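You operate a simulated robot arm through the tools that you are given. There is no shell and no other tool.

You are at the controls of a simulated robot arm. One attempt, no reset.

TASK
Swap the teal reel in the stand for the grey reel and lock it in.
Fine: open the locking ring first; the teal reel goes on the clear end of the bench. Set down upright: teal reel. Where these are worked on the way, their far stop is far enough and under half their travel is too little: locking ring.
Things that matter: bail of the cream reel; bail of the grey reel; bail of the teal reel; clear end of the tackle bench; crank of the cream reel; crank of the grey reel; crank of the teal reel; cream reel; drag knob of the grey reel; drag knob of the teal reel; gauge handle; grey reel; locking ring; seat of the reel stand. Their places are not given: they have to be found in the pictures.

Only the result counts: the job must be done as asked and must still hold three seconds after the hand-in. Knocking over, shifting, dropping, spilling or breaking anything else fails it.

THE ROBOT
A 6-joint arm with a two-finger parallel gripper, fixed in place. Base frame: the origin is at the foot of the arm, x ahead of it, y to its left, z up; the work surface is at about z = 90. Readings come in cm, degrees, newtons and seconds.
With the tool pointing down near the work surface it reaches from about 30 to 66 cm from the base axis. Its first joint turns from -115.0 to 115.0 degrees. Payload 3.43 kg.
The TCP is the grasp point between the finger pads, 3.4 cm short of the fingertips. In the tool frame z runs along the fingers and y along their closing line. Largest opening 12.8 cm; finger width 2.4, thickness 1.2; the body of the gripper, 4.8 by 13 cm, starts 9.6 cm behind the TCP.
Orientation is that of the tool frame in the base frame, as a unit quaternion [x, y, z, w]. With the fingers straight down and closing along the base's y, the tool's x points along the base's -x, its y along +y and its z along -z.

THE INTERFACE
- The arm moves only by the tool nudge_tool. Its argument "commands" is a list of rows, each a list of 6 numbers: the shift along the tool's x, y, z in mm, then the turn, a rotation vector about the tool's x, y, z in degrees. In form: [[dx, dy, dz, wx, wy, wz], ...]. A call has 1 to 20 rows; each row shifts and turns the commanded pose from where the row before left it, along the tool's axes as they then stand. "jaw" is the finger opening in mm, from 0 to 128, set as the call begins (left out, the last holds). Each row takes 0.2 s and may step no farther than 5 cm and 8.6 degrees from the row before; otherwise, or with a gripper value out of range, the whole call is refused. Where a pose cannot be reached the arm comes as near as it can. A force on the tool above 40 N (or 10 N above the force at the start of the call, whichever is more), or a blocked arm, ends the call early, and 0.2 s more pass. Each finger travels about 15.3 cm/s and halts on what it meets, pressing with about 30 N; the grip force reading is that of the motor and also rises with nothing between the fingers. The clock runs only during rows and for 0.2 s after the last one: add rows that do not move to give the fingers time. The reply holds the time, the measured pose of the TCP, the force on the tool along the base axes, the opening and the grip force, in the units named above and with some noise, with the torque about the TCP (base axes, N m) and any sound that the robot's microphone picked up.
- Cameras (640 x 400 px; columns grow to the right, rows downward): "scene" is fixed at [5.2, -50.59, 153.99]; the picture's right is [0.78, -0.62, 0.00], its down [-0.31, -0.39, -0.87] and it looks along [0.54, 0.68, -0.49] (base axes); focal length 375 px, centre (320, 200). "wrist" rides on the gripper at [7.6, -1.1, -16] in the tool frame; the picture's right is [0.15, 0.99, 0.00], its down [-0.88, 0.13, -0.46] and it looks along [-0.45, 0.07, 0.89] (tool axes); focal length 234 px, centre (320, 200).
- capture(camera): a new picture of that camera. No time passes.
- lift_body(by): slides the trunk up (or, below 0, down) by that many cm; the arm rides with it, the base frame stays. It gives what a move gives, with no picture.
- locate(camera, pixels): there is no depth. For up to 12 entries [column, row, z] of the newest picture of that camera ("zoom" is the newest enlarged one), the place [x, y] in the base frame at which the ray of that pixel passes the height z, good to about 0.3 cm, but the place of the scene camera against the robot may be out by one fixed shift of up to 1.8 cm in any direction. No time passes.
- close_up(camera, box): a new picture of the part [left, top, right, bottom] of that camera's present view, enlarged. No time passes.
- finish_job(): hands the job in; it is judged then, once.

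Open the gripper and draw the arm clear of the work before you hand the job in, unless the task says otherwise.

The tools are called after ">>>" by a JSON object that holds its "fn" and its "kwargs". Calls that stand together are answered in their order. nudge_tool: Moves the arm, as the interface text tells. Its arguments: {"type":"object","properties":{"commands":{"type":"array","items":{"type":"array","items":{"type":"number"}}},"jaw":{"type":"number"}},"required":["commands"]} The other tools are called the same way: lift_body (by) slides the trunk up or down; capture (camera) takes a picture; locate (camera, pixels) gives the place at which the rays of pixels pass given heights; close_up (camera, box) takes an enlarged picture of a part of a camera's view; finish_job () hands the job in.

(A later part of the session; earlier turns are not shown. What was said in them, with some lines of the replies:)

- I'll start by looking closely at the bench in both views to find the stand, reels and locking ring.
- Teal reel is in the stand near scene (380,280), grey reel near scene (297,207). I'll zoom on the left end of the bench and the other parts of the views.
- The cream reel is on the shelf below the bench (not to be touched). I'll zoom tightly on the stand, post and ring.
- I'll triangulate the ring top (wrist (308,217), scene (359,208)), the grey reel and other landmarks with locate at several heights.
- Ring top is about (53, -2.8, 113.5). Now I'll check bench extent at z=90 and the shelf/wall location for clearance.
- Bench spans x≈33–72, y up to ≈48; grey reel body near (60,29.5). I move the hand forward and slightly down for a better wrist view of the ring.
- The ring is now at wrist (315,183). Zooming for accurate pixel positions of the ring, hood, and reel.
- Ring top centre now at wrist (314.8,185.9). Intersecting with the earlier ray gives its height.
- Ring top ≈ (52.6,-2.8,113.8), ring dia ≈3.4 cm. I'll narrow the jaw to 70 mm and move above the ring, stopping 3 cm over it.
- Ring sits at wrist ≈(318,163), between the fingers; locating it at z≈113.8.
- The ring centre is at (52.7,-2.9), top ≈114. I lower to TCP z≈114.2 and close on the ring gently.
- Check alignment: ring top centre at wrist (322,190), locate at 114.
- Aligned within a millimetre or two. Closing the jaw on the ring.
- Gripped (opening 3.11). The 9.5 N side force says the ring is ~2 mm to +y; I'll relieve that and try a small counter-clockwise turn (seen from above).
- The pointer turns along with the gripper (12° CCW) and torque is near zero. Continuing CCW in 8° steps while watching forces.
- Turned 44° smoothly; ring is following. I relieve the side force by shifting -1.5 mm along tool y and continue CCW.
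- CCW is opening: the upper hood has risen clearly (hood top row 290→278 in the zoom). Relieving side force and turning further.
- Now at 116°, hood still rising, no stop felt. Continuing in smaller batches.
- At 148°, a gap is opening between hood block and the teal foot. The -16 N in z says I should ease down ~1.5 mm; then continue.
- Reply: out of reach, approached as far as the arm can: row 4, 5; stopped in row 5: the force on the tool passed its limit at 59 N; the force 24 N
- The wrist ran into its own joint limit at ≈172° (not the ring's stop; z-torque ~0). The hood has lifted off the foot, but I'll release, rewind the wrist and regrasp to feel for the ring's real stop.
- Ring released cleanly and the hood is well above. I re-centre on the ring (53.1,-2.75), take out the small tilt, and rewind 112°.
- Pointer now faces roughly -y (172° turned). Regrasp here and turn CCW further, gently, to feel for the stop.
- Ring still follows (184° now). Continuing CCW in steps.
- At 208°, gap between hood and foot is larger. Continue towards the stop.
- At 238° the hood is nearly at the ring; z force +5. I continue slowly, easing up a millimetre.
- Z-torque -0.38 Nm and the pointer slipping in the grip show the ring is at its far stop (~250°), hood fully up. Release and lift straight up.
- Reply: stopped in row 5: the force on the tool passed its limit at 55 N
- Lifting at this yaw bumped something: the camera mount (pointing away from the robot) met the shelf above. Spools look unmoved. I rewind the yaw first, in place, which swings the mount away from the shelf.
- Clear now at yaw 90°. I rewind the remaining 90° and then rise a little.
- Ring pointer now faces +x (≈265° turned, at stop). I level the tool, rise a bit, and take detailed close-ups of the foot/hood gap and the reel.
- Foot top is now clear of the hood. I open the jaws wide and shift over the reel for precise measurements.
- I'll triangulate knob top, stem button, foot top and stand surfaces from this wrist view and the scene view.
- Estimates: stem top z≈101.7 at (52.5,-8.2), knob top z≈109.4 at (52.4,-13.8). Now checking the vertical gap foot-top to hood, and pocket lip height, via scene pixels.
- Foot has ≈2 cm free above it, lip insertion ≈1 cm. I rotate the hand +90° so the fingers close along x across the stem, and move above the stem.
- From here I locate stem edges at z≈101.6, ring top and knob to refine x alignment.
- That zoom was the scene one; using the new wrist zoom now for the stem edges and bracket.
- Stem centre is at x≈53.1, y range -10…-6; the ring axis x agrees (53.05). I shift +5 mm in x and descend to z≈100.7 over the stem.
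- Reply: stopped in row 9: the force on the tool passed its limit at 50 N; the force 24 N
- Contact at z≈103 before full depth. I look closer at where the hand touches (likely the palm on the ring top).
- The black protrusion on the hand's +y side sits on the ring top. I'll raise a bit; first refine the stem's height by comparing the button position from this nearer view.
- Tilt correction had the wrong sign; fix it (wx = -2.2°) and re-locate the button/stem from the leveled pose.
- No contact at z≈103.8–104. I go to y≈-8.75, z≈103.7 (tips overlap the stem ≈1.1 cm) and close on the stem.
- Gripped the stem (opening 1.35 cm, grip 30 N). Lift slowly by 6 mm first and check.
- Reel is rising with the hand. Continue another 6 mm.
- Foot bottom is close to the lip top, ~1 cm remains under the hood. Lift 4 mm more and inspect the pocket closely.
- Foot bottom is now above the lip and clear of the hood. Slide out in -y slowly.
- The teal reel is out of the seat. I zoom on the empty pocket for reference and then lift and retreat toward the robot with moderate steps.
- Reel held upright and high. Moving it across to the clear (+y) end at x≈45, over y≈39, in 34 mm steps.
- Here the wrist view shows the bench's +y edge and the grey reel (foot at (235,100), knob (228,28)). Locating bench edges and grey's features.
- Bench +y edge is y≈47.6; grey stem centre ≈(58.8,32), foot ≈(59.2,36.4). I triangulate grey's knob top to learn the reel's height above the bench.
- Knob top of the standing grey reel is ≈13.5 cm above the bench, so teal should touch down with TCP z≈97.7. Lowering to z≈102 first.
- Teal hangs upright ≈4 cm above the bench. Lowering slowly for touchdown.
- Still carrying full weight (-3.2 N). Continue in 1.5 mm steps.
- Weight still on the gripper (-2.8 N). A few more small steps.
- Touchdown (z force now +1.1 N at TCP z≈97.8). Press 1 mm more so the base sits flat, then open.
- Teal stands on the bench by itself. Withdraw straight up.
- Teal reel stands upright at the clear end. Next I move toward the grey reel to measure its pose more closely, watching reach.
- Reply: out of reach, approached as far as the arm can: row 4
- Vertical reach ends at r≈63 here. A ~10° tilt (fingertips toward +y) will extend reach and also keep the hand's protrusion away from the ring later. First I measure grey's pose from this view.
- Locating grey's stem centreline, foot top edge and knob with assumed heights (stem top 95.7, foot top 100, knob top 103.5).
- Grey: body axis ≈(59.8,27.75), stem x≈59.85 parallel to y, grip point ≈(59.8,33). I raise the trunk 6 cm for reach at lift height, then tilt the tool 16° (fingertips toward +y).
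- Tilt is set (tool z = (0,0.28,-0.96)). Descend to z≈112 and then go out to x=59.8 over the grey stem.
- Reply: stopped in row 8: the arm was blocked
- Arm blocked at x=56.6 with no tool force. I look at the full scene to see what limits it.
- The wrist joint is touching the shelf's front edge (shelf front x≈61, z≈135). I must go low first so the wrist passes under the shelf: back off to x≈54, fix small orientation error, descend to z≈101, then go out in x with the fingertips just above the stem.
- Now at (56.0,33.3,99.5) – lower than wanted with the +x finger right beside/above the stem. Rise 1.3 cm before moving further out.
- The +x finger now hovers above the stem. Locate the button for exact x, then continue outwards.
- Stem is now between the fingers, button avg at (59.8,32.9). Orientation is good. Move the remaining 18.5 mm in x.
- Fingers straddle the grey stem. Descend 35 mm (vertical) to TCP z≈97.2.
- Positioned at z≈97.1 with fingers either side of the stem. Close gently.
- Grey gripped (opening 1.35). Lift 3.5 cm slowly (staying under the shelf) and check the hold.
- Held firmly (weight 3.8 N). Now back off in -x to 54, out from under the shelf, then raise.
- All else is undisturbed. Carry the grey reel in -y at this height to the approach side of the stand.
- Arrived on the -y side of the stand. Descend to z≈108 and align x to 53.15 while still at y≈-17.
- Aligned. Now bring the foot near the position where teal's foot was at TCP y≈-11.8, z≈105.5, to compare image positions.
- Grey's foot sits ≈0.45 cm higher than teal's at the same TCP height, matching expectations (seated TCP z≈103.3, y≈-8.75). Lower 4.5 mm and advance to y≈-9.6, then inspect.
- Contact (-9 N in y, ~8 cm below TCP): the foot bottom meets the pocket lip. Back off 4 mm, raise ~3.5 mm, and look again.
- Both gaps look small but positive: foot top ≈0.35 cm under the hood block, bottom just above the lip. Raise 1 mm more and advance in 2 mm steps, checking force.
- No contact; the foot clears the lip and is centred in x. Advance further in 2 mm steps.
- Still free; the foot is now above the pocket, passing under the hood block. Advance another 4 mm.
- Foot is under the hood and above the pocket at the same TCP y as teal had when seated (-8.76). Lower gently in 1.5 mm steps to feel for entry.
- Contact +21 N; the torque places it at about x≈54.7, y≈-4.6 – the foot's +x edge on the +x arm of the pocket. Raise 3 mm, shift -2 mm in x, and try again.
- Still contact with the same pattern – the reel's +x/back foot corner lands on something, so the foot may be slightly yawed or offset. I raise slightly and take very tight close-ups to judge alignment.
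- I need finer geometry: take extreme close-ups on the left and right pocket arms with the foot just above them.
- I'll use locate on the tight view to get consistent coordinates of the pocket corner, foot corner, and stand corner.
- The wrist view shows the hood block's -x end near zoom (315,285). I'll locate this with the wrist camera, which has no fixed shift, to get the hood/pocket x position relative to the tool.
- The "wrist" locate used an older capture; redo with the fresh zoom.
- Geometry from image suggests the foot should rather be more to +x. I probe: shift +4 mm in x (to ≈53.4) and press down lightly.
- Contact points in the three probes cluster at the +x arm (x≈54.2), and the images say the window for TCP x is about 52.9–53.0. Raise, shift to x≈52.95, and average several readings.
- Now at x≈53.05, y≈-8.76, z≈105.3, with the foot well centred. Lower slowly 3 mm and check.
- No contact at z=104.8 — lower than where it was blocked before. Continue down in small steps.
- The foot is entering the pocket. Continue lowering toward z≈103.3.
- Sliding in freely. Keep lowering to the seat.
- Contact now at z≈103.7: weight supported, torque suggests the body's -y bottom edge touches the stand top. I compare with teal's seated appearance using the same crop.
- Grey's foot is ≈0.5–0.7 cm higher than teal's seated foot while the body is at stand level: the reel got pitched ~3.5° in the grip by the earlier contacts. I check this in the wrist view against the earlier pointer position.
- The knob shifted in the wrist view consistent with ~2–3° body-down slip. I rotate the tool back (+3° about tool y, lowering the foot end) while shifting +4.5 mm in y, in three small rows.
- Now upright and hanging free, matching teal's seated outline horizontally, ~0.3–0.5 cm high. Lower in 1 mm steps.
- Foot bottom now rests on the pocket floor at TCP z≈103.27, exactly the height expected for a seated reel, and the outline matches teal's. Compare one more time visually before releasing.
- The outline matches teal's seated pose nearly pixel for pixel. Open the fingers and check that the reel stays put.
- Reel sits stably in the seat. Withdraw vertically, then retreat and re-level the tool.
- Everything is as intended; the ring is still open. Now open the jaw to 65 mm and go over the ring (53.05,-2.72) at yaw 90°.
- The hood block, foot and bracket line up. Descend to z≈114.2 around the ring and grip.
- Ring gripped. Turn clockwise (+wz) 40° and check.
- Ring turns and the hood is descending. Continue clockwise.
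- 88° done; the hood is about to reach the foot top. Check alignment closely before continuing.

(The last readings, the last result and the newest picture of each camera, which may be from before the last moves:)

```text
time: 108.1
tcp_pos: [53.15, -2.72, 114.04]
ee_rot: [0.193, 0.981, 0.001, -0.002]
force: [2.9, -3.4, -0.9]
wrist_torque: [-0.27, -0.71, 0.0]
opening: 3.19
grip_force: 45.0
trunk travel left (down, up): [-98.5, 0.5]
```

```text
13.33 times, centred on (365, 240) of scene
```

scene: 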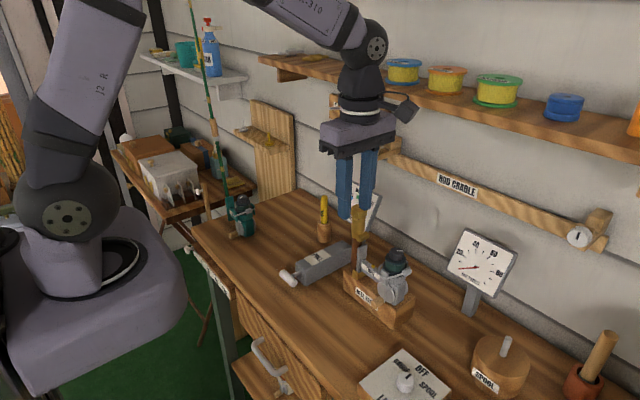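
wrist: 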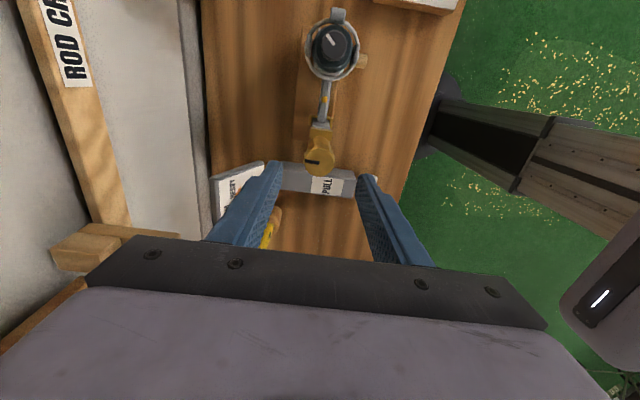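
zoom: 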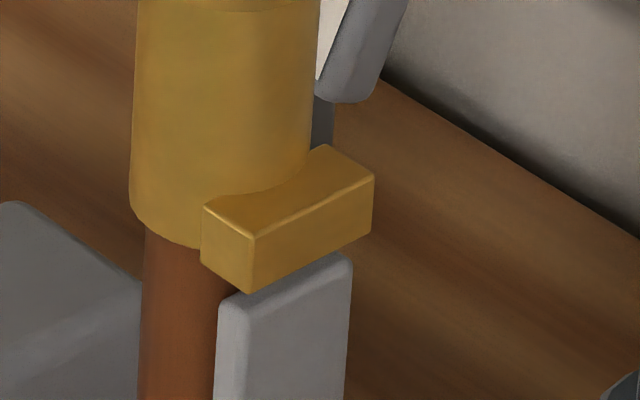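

Foot top is ≈0.5 cm below the block, its front face ~0.3 cm behind the block's front wall as it should be. Continue in small batches.

>>> {"fn": "nudge_tool", "kwargs": {"commands": [[0, 0, 0, 0, 0, 8], [0, 0, 0, 0, 0, 8], [0, 0, 0, 0, 0, 8], [0, 0, 0, 0, 0, 0]]}}

>>> {"fn": "close_up", "kwargs": {"camera": "scene", "box": [350, 225, 380, 255]}}

>>> {"fn": "close_up", "kwargs": {"camera": "wrist", "box": [260, 110, 380, 210]}}

```text
time: 109.1
tcp_pos: [53.1, -2.76, 114.11]
ee_rot: [0.392, 0.92, -0.001, -0.002]
force: [2.1, -9.5, 6.0]
wrist_torque: [0.02, 0.32, -0.01]
opening: 3.17
grip_force: 45.2
trunk travel left (down, up): [-98.5, 0.5]
```

```text
13.33 times, centred on (365, 240) of scene
```

zoom: 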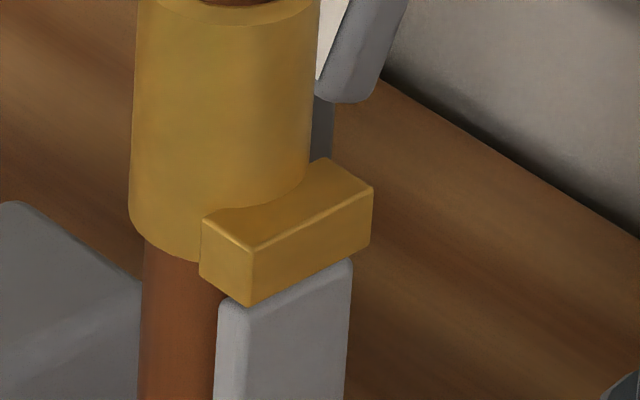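

```text
4.00 times, centred on (320, 160) of wrist
```

zoom: 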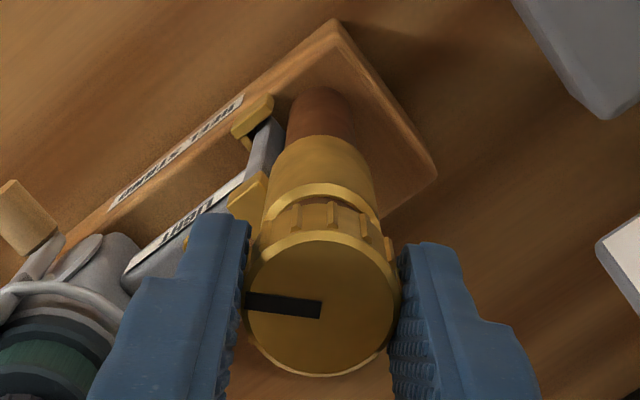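

Relieve the side force and continue another 24°.

>>> {"fn": "nudge_tool", "kwargs": {"commands": [[-1, -1, -0.5, 0, 0, 0], [0, 0, 0, 0, 0, 8], [0, 0, 0, 0, 0, 8], [0, 0, 0, 0, 0, 8], [0, 0, 0, 0, 0, 0]]}}

>>> {"fn": "close_up", "kwargs": {"camera": "scene", "box": [350, 225, 380, 255]}}

>>> {"fn": "close_up", "kwargs": {"camera": "scene", "box": [345, 190, 425, 300]}}

```text
time: 110.3
tcp_pos: [52.92, -2.77, 114.13]
ee_rot: [0.575, 0.818, -0.001, -0.003]
force: [1.6, -3.1, -2.1]
wrist_torque: [0.33, -0.5, 0.06]
opening: 3.13
grip_force: 44.9
trunk travel left (down, up): [-98.5, 0.5]
```

```text
13.33 times, centred on (365, 240) of scene
```

zoom: 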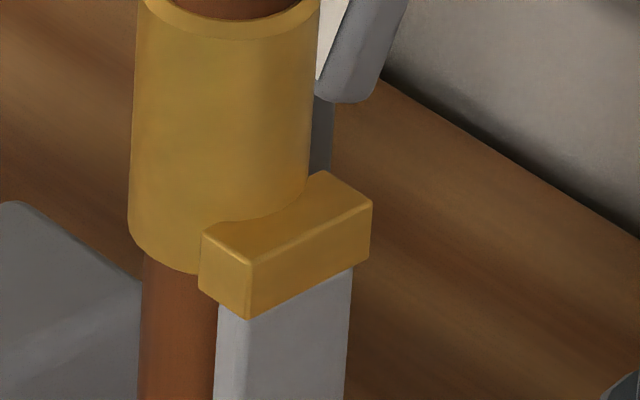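

```text
3.64 times, centred on (385, 245) of scene
```

zoom: 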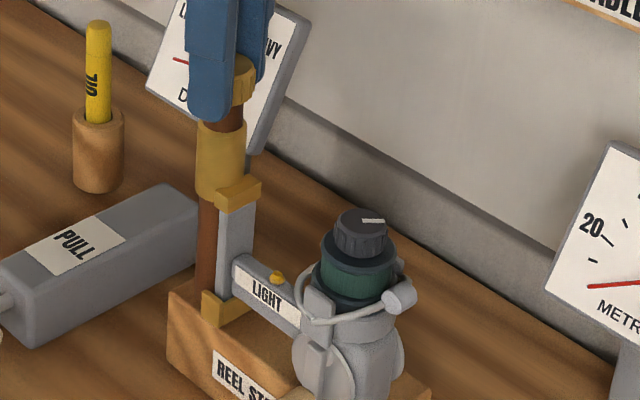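

Hood now envelops the foot top, no resistance. Continue clockwise.

>>> {"fn": "nudge_tool", "kwargs": {"commands": [[0, -0.5, 0, 0, 0, 0], [0, 0, 0, 0, 0, 8], [0, 0, 0, 0, 0, 8], [0, 0, 0, 0, 0, 8], [0, 0, 0, 0, 0, 0]]}}

>>> {"fn": "close_up", "kwargs": {"camera": "scene", "box": [350, 225, 380, 255]}}

>>> {"fn": "close_up", "kwargs": {"camera": "wrist", "box": [260, 110, 380, 210]}}

```text
time: 111.5
tcp_pos: [53.0, -2.78, 114.07]
ee_rot: [0.732, 0.681, -0.002, -0.003]
force: [-1.8, -3.8, -9.8]
wrist_torque: [1.09, -0.54, -0.03]
opening: 3.17
grip_force: 45.0
trunk travel left (down, up): [-98.5, 0.5]
```

```text
13.33 times, centred on (365, 240) of scene
```

zoom: 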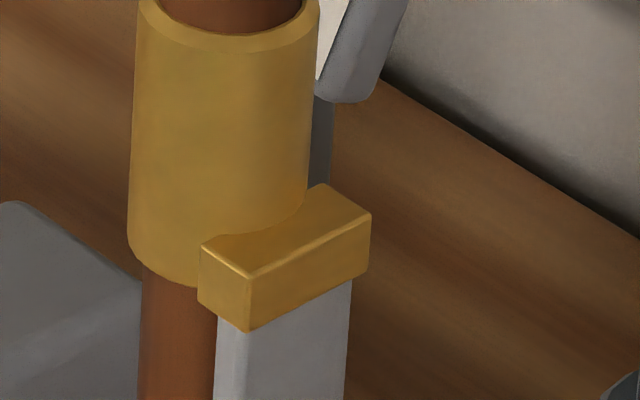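

```text
4.00 times, centred on (320, 160) of wrist
```

zoom: 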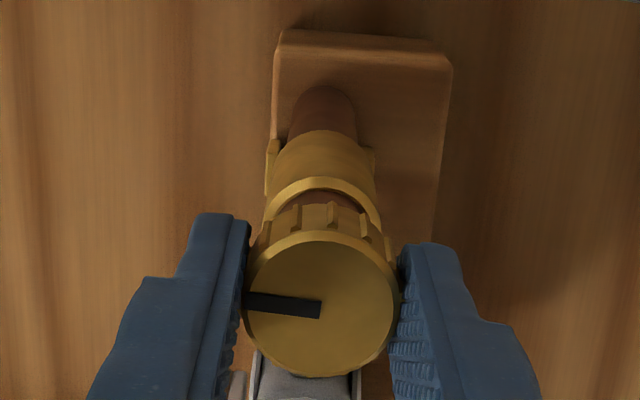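

184° turned; ease down 1 mm and continue.

>>> {"fn": "nudge_tool", "kwargs": {"commands": [[0, 0, 1, 0, 0, 0], [0, 0, 0, 0, 0, 8], [0, 0, 0, 0, 0, 8], [0, 0, 0, 0, 0, 8], [0, 0, 0, 0, 0, 0]]}}

>>> {"fn": "close_up", "kwargs": {"camera": "scene", "box": [350, 225, 380, 255]}}

>>> {"fn": "close_up", "kwargs": {"camera": "wrist", "box": [260, 110, 380, 210]}}

```text
time: 112.7
tcp_pos: [53.06, -2.81, 114.1]
ee_rot: [0.858, 0.514, -0.001, 0.0]
force: [-2.1, -1.2, -2.4]
wrist_torque: [0.78, -0.37, 0.02]
opening: 3.17
grip_force: 45.0
trunk travel left (down, up): [-98.5, 0.5]
```

```text
13.33 times, centred on (365, 240) of scene
```

zoom: 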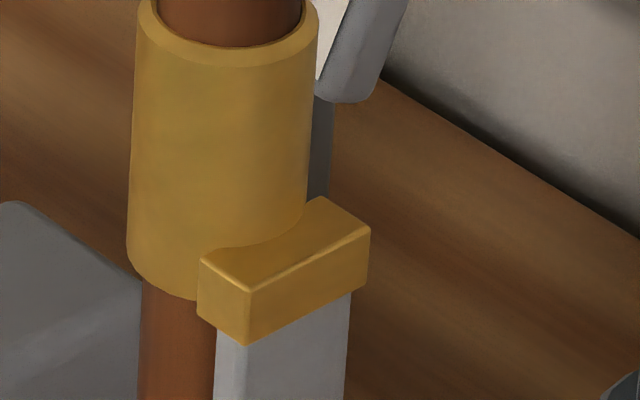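

```text
4.00 times, centred on (320, 160) of wrist
```

zoom: 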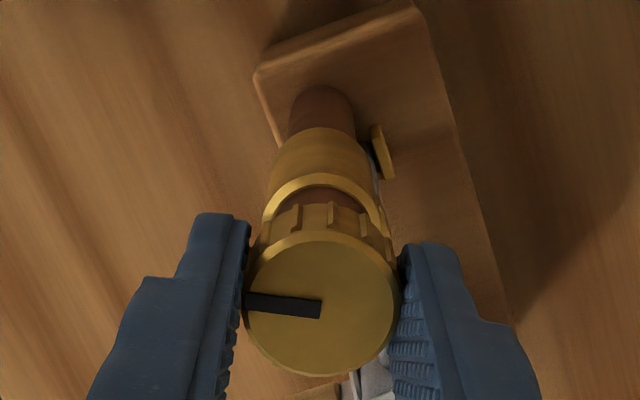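

208° turned. Keep going clockwise.

>>> {"fn": "nudge_tool", "kwargs": {"commands": [[0, -0.5, 0, 0, 0, 8], [0, 0, 0, 0, 0, 8], [0, 0, 0, 0, 0, 8], [0, 0, 0, 0, 0, 0]]}}

>>> {"fn": "close_up", "kwargs": {"camera": "scene", "box": [350, 225, 380, 255]}}

>>> {"fn": "close_up", "kwargs": {"camera": "wrist", "box": [260, 110, 380, 210]}}

```text
time: 113.7
tcp_pos: [52.92, -2.71, 114.22]
ee_rot: [0.946, 0.325, -0.001, -0.002]
force: [-3.1, -2.6, -5.5]
wrist_torque: [0.34, -1.05, 0.02]
opening: 3.16
grip_force: 44.7
trunk travel left (down, up): [-98.5, 0.5]
```

```text
13.33 times, centred on (365, 240) of scene
```

zoom: 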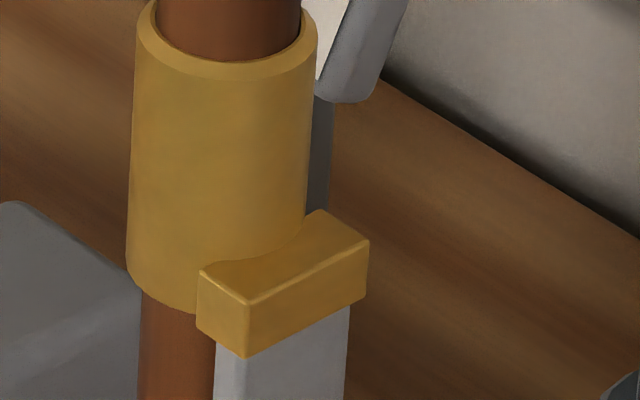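

```text
4.00 times, centred on (320, 160) of wrist
```

zoom: 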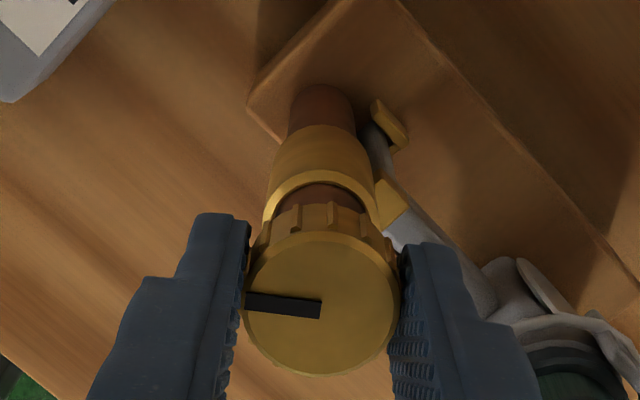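

232° turned, ring still following the grip. Continue to ~-163° yaw.

>>> {"fn": "nudge_tool", "kwargs": {"commands": [[0, -0.5, 0.5, 0, 0, 7], [0, 0, 0, 0, 0, 7], [0, 0, 0, 0, 0, 7], [0, 0, 0, 0, 0, 0]]}}

>>> {"fn": "close_up", "kwargs": {"camera": "scene", "box": [350, 225, 380, 255]}}

>>> {"fn": "close_up", "kwargs": {"camera": "wrist", "box": [260, 110, 380, 210]}}

```text
time: 114.7
tcp_pos: [52.99, -2.73, 113.98]
ee_rot: [0.989, 0.147, -0.001, 0.0]
force: [-2.0, -2.9, 4.7]
wrist_torque: [-0.17, 0.37, -0.04]
opening: 3.15
grip_force: 45.2
trunk travel left (down, up): [-98.5, 0.5]
```

```text
13.33 times, centred on (365, 240) of scene
```

zoom: 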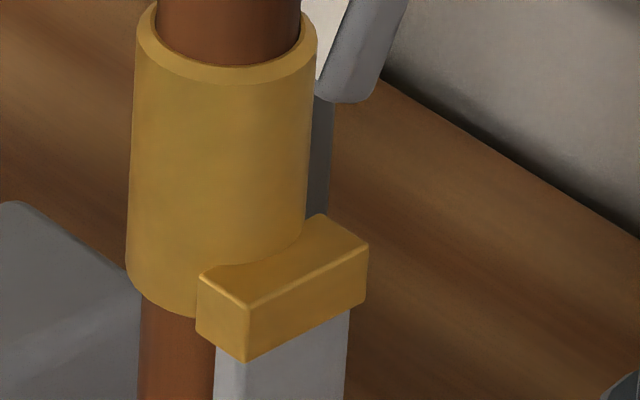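

```text
4.00 times, centred on (320, 160) of wrist
```

zoom: 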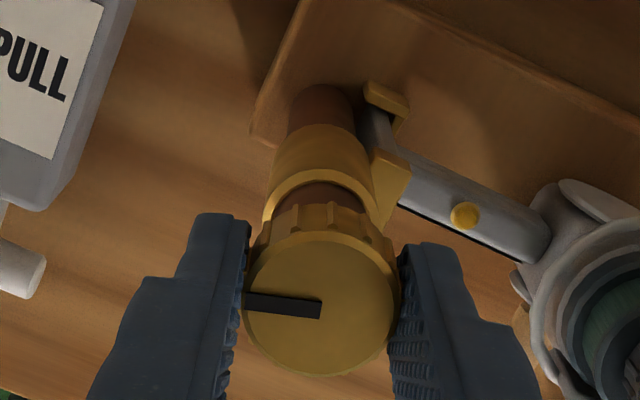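

253° turned; the pointer is back to (slightly past) its original direction and the hood is at its original closed height. Turn a few degrees more to feel for the tight stop.

>>> {"fn": "nudge_tool", "kwargs": {"commands": [[0, 0, -0.5, 0, 0, 4], [0, 0, 0, 0, 0, 4], [0, 0, 0, 0, 0, 0]]}}

>>> {"fn": "close_up", "kwargs": {"camera": "wrist", "box": [260, 110, 380, 210]}}

>>> {"fn": "close_up", "kwargs": {"camera": "scene", "box": [350, 225, 380, 255]}}

>>> {"fn": "close_up", "kwargs": {"camera": "scene", "box": [290, 160, 470, 340]}}

```text
time: 115.5
tcp_pos: [52.91, -2.64, 114.08]
ee_rot: [0.997, 0.077, 0.0, -0.001]
force: [-1.0, -1.2, 3.4]
wrist_torque: [-0.14, -0.1, 0.03]
opening: 3.16
grip_force: 45.0
trunk travel left (down, up): [-98.5, 0.5]
```

```text
4.00 times, centred on (320, 160) of wrist
```

zoom: 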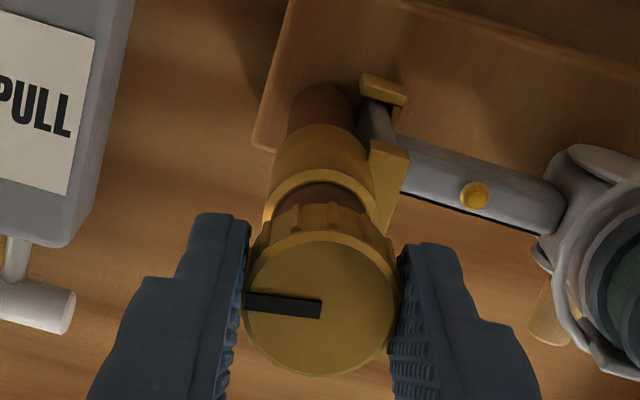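

```text
13.33 times, centred on (365, 240) of scene
```

zoom: 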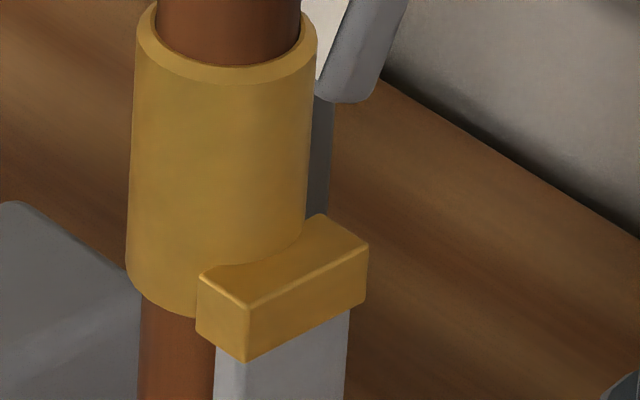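

```text
2.22 times, centred on (380, 250) of scene
```

zoom: 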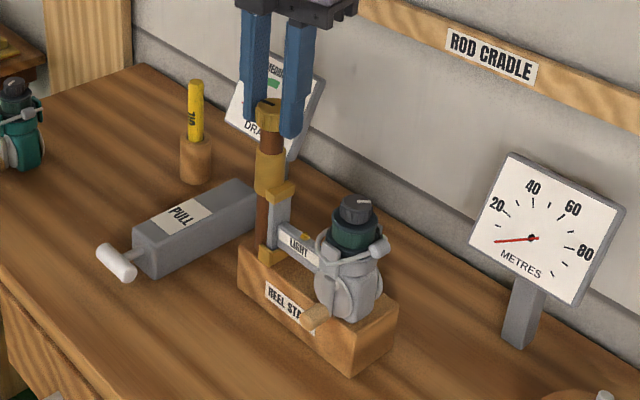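

Hood no longer descends and the pointer is slightly beyond its initial bearing; wrist is near its limit. Release, rewind to yaw ≈0 in place, and compare the ring pointer with the initial picture.

>>> {"fn": "nudge_tool", "kwargs": {"commands": [[0, 0, 0, 0, 0, 0], [0, 0, 0, 0, 0, 0], [0, 0, 0, 0, 0, 0]], "jaw": 65}}

>>> {"fn": "close_up", "kwargs": {"camera": "wrist", "box": [260, 110, 380, 210]}}

>>> {"fn": "close_up", "kwargs": {"camera": "scene", "box": [335, 195, 425, 255]}}

```text
time: 116.3
tcp_pos: [52.93, -2.75, 114.06]
ee_rot: [0.997, 0.078, -0.001, -0.001]
force: [0.3, 0.3, 0.4]
wrist_torque: [0.0, -0.01, 0.04]
opening: 6.47
grip_force: 0.0
trunk travel left (down, up): [-98.5, 0.5]
```

```text
4.00 times, centred on (320, 160) of wrist
```

zoom: 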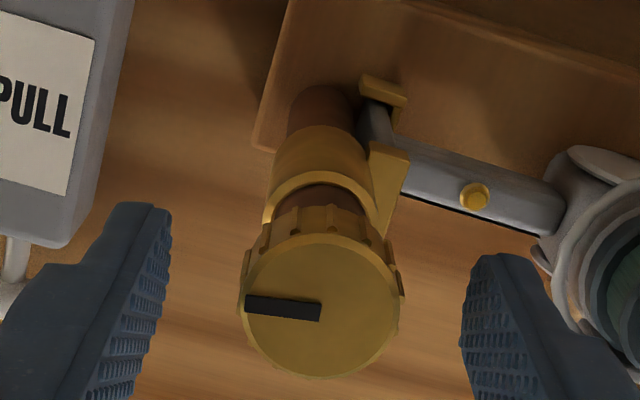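

```text
6.67 times, centred on (380, 225) of scene
```

zoom: 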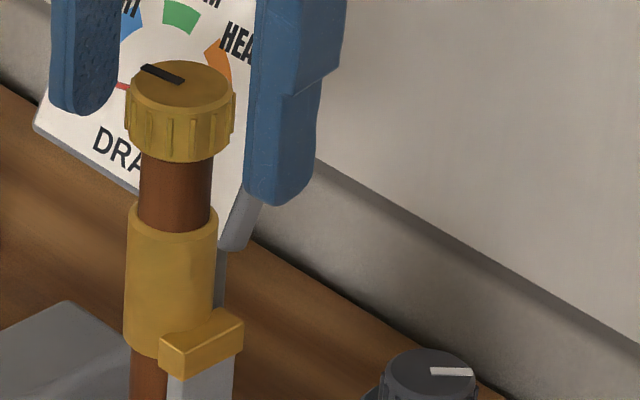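

The hood and block match the initial closed picture; the pointer is even ~10° further clockwise. I rewind ~96° and regrasp to feel whether the ring is at its tight stop.

>>> {"fn": "nudge_tool", "kwargs": {"commands": [[0, 0, 0, 0, 0, -8], [0, 0, 0, 0, 0, -8], [0, 0, 0, 0, 0, -8], [0, 0, 0, 0, 0, -8], [0, 0, 0, 0, 0, -8], [0, 0, 0, 0, 0, -8], [0, 0, 0, 0, 0, -8], [0, 0, 0, 0, 0, -8], [0, 0, 0, 0, 0, -8], [0, 0, 0, 0, 0, -8], [0, 0, 0, 0, 0, -8], [0, 0, 0, 0, 0, -8], [0, 0, 0, 0, 0, 0]]}}

>>> {"fn": "nudge_tool", "kwargs": {"commands": [[0, 0, 0, 0, 0, 0], [0, 0, 0, 0, 0, 0], [0, 0, 0, 0, 0, 0]], "jaw": 20}}

>>> {"fn": "close_up", "kwargs": {"camera": "wrist", "box": [260, 110, 380, 210]}}

```text
time: 119.1
tcp_pos: [52.93, -2.72, 114.11]
ee_rot: [0.609, 0.793, -0.001, -0.001]
force: [0.4, -0.6, 0.2]
wrist_torque: [0.01, 0.01, 0.0]
opening: 6.49
grip_force: 0.0
trunk travel left (down, up): [-98.5, 0.5]
```

```text
time: 119.9
tcp_pos: [53.01, -2.66, 114.1]
ee_rot: [0.609, 0.793, 0.0, -0.001]
force: [2.3, 1.0, -0.2]
wrist_torque: [0.14, -0.3, -0.01]
opening: 3.16
grip_force: 44.3
trunk travel left (down, up): [-98.5, 0.5]
```

```text
4.00 times, centred on (320, 160) of wrist
```

zoom: 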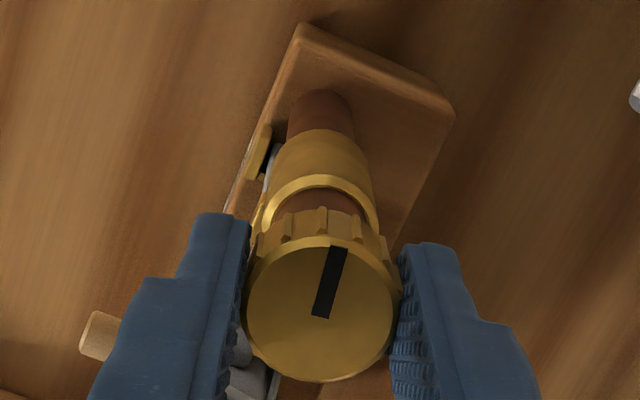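

Regrasped at yaw -75°. Turn clockwise in 4° steps and watch torque and slip.

>>> {"fn": "nudge_tool", "kwargs": {"commands": [[0, 0, 0, 0, 0, 4], [0, 0, 0, 0, 0, 4], [0, 0, 0, 0, 0, 4], [0, 0, 0, 0, 0, 0]]}}

>>> {"fn": "close_up", "kwargs": {"camera": "wrist", "box": [260, 110, 380, 210]}}

>>> {"fn": "close_up", "kwargs": {"camera": "scene", "box": [350, 225, 380, 255]}}

```text
time: 120.9
tcp_pos: [53.04, -2.61, 114.06]
ee_rot: [0.689, 0.724, -0.001, -0.001]
force: [4.9, 0.7, 0.8]
wrist_torque: [-0.14, -0.27, 0.63]
opening: 3.19
grip_force: 44.7
trunk travel left (down, up): [-98.5, 0.5]
```

```text
4.00 times, centred on (320, 160) of wrist
```

zoom: 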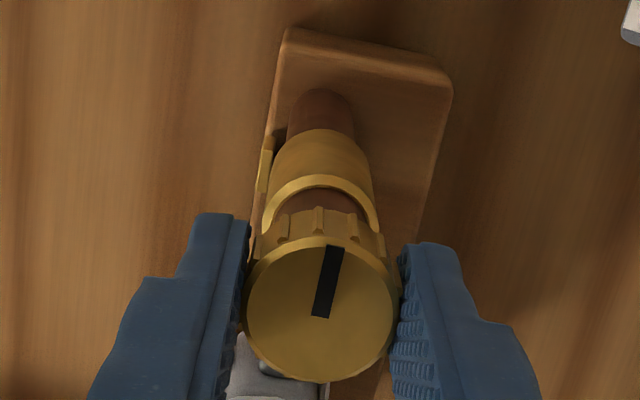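

```text
13.33 times, centred on (365, 240) of scene
```

zoom: 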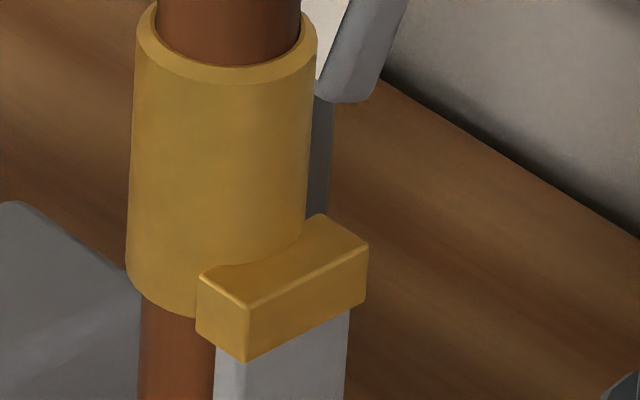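

The z-torque jumped to 0.63 Nm: the ring is tight against its closed stop. Release, rewind to yaw 0 in place, then rise and retreat.

>>> {"fn": "nudge_tool", "kwargs": {"commands": [[0, 0, 0, 0, 0, 0], [0, 0, 0, 0, 0, 0], [0, 0, 0, 0, 0, 0]], "jaw": 65}}

>>> {"fn": "nudge_tool", "kwargs": {"commands": [[0, 0, 0, 0, 0, -8], [0, 0, 0, 0, 0, -8], [0, 0, 0, 0, 0, -8], [0, 0, 0, 0, 0, -8], [0, 0, 0, 0, 0, -8], [0, 0, 0, 0, 0, -8], [0, 0, 0, 0, 0, -8], [0, 0, 0, 0, 0, -8], [0, 0, 0, 0, 0, -8], [0, 0, 0, 0, 0, -8], [0, 0, 0, 0, 0, -7], [0, 0, 0, 0, 0, 0]]}}

>>> {"fn": "capture", "kwargs": {"camera": "wrist"}}

```text
time: 121.7
tcp_pos: [52.78, -2.71, 114.02]
ee_rot: [0.689, 0.725, 0.0, -0.001]
force: [0.0, 0.2, 0.1]
wrist_torque: [-0.01, 0.02, 0.0]
opening: 6.48
grip_force: 0.1
trunk travel left (down, up): [-98.5, 0.5]
```

```text
time: 124.3
tcp_pos: [52.92, -2.68, 114.04]
ee_rot: [0.0, 1.0, 0.001, -0.002]
force: [-0.3, -0.2, -0.3]
wrist_torque: [-0.02, -0.01, 0.01]
opening: 6.51
grip_force: 0.0
trunk travel left (down, up): [-98.5, 0.5]
```

```text
taken
```

wrist: 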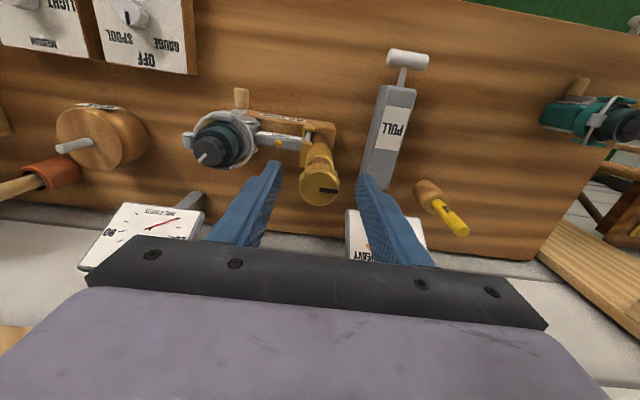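

Yaw is back at 0, ring free between the fingers. Rise and retreat toward the robot.

>>> {"fn": "nudge_tool", "kwargs": {"commands": [[0, 0, -20, 0, 0, 0], [0, 0, -30, 0, 0, 0], [0, 0, -30, 0, 0, 0], [30, 0, -30, 0, 0, 0], [40, 0, -30, 0, 0, 0], [40, 0, -30, 0, 0, 0], [40, 0, -20, 0, 0, 0], [0, 0, 0, 0, 0, 0]]}}

>>> {"fn": "capture", "kwargs": {"camera": "scene"}}

>>> {"fn": "close_up", "kwargs": {"camera": "scene", "box": [330, 190, 430, 330]}}

>>> {"fn": "close_up", "kwargs": {"camera": "scene", "box": [190, 160, 350, 270]}}

>>> {"fn": "close_up", "kwargs": {"camera": "wrist", "box": [200, 90, 420, 260]}}

```text
time: 126.1
tcp_pos: [38.02, -2.83, 132.8]
ee_rot: [0.001, 1.0, 0.001, -0.002]
force: [0.1, -0.1, -0.1]
wrist_torque: [0.02, 0.06, -0.03]
opening: 6.49
grip_force: 0.1
trunk travel left (down, up): [-98.5, 0.5]
```

```text
taken
```

scene: 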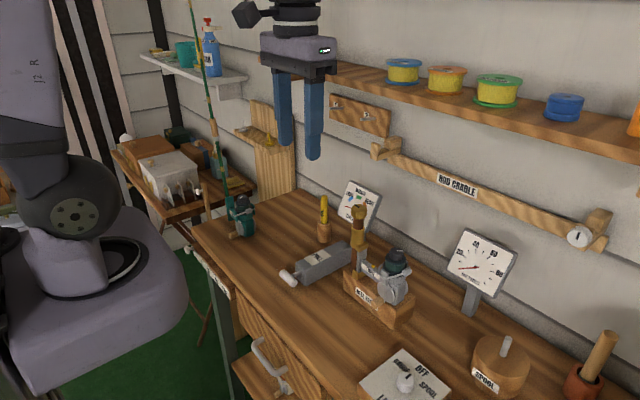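

```text
2.86 times, centred on (380, 260) of scene
```

zoom: 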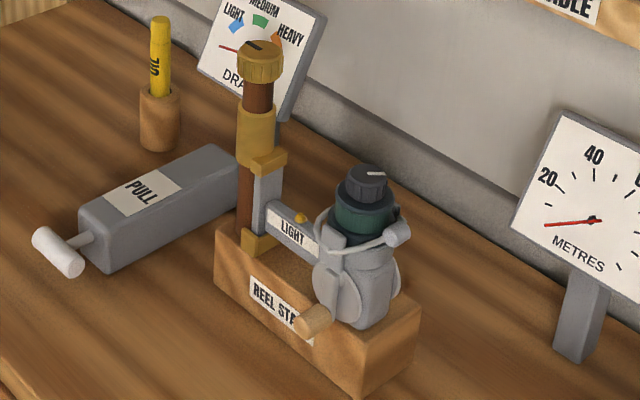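

```text
3.64 times, centred on (270, 215) of scene
```

zoom: 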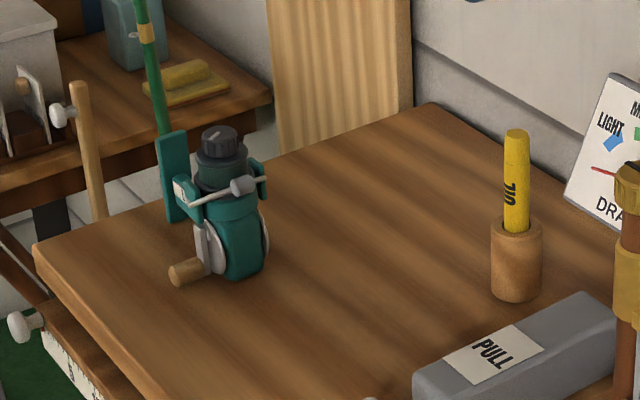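

```text
2.35 times, centred on (310, 175) of wrist
```

zoom: 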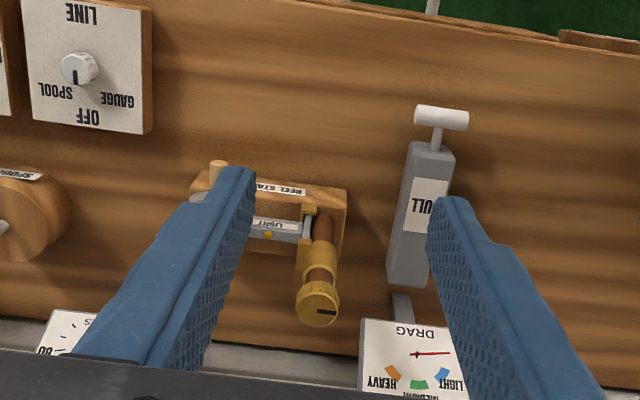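

All checks out: grey reel seated with the hood locked over its foot, teal reel upright on the clear end, other items unmoved. Open the gripper fully well clear of the work, then hand in.

>>> {"fn": "nudge_tool", "kwargs": {"commands": [[0, 0, 0, 0, 0, 0], [0, 0, 0, 0, 0, 0], [0, 0, 0, 0, 0, 0]], "jaw": 128}}

>>> {"fn": "close_up", "kwargs": {"camera": "scene", "box": [180, 150, 460, 340]}}

```text
time: 126.9
tcp_pos: [37.85, -2.98, 132.69]
ee_rot: [0.0, 1.0, 0.001, -0.001]
force: [-0.6, 0.3, -0.4]
wrist_torque: [-0.01, -0.01, 0.01]
opening: 12.8
grip_force: 0.2
trunk travel left (down, up): [-98.5, 0.5]
```

```text
2.11 times, centred on (320, 245) of scene
```

zoom: 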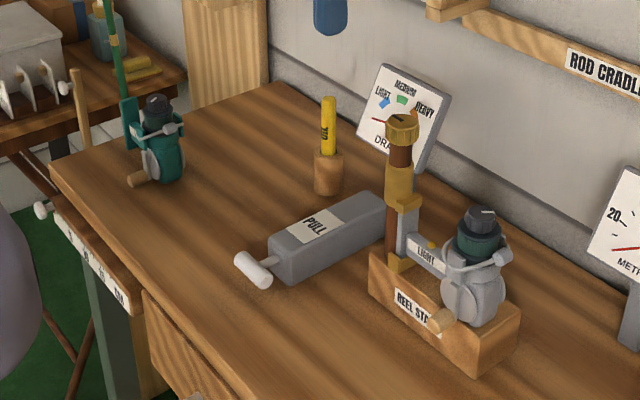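

The final picture shows the grey reel locked in the stand, the teal reel upright at the clear end, and the arm clear with the gripper open. Handing in.

>>> {"fn": "finish_job", "kwargs": {}}

```text
The job is handed in.
```

The grey reel is in the stand with the locking ring closed over it, and the teal reel is standing upright on the clear end of the bench. I've handed the job in, and the result hasn't come back yet.

- **Locking ring:** I turned it counter-clockwise to its far stop to open it. After the swap I turned it clockwise until it came up hard against the closed stop. The hood sits at the same height over the reel's foot as at the start.
- **Teal reel:** it is on its base at about x 45, y 34 cm, well in from the bench edge.
- **Grey reel:** its foot caught the edge of the stand's pocket several times on the way in, and one of those knocks tilted it in the grip. I levelled it before seating it. Its final position matches the teal reel's original one closely in the pictures.
- **Bumps on the way:**
  - The hand touched the ring once.
  - The arm touched the shelf twice.
  - The spools, gauges, oil bottle and ring looked undisturbed in the pictures afterwards. I didn't check the cream reel up close.

The arm is drawn back with the gripper fully open. I left the trunk 6 cm higher than where it started.
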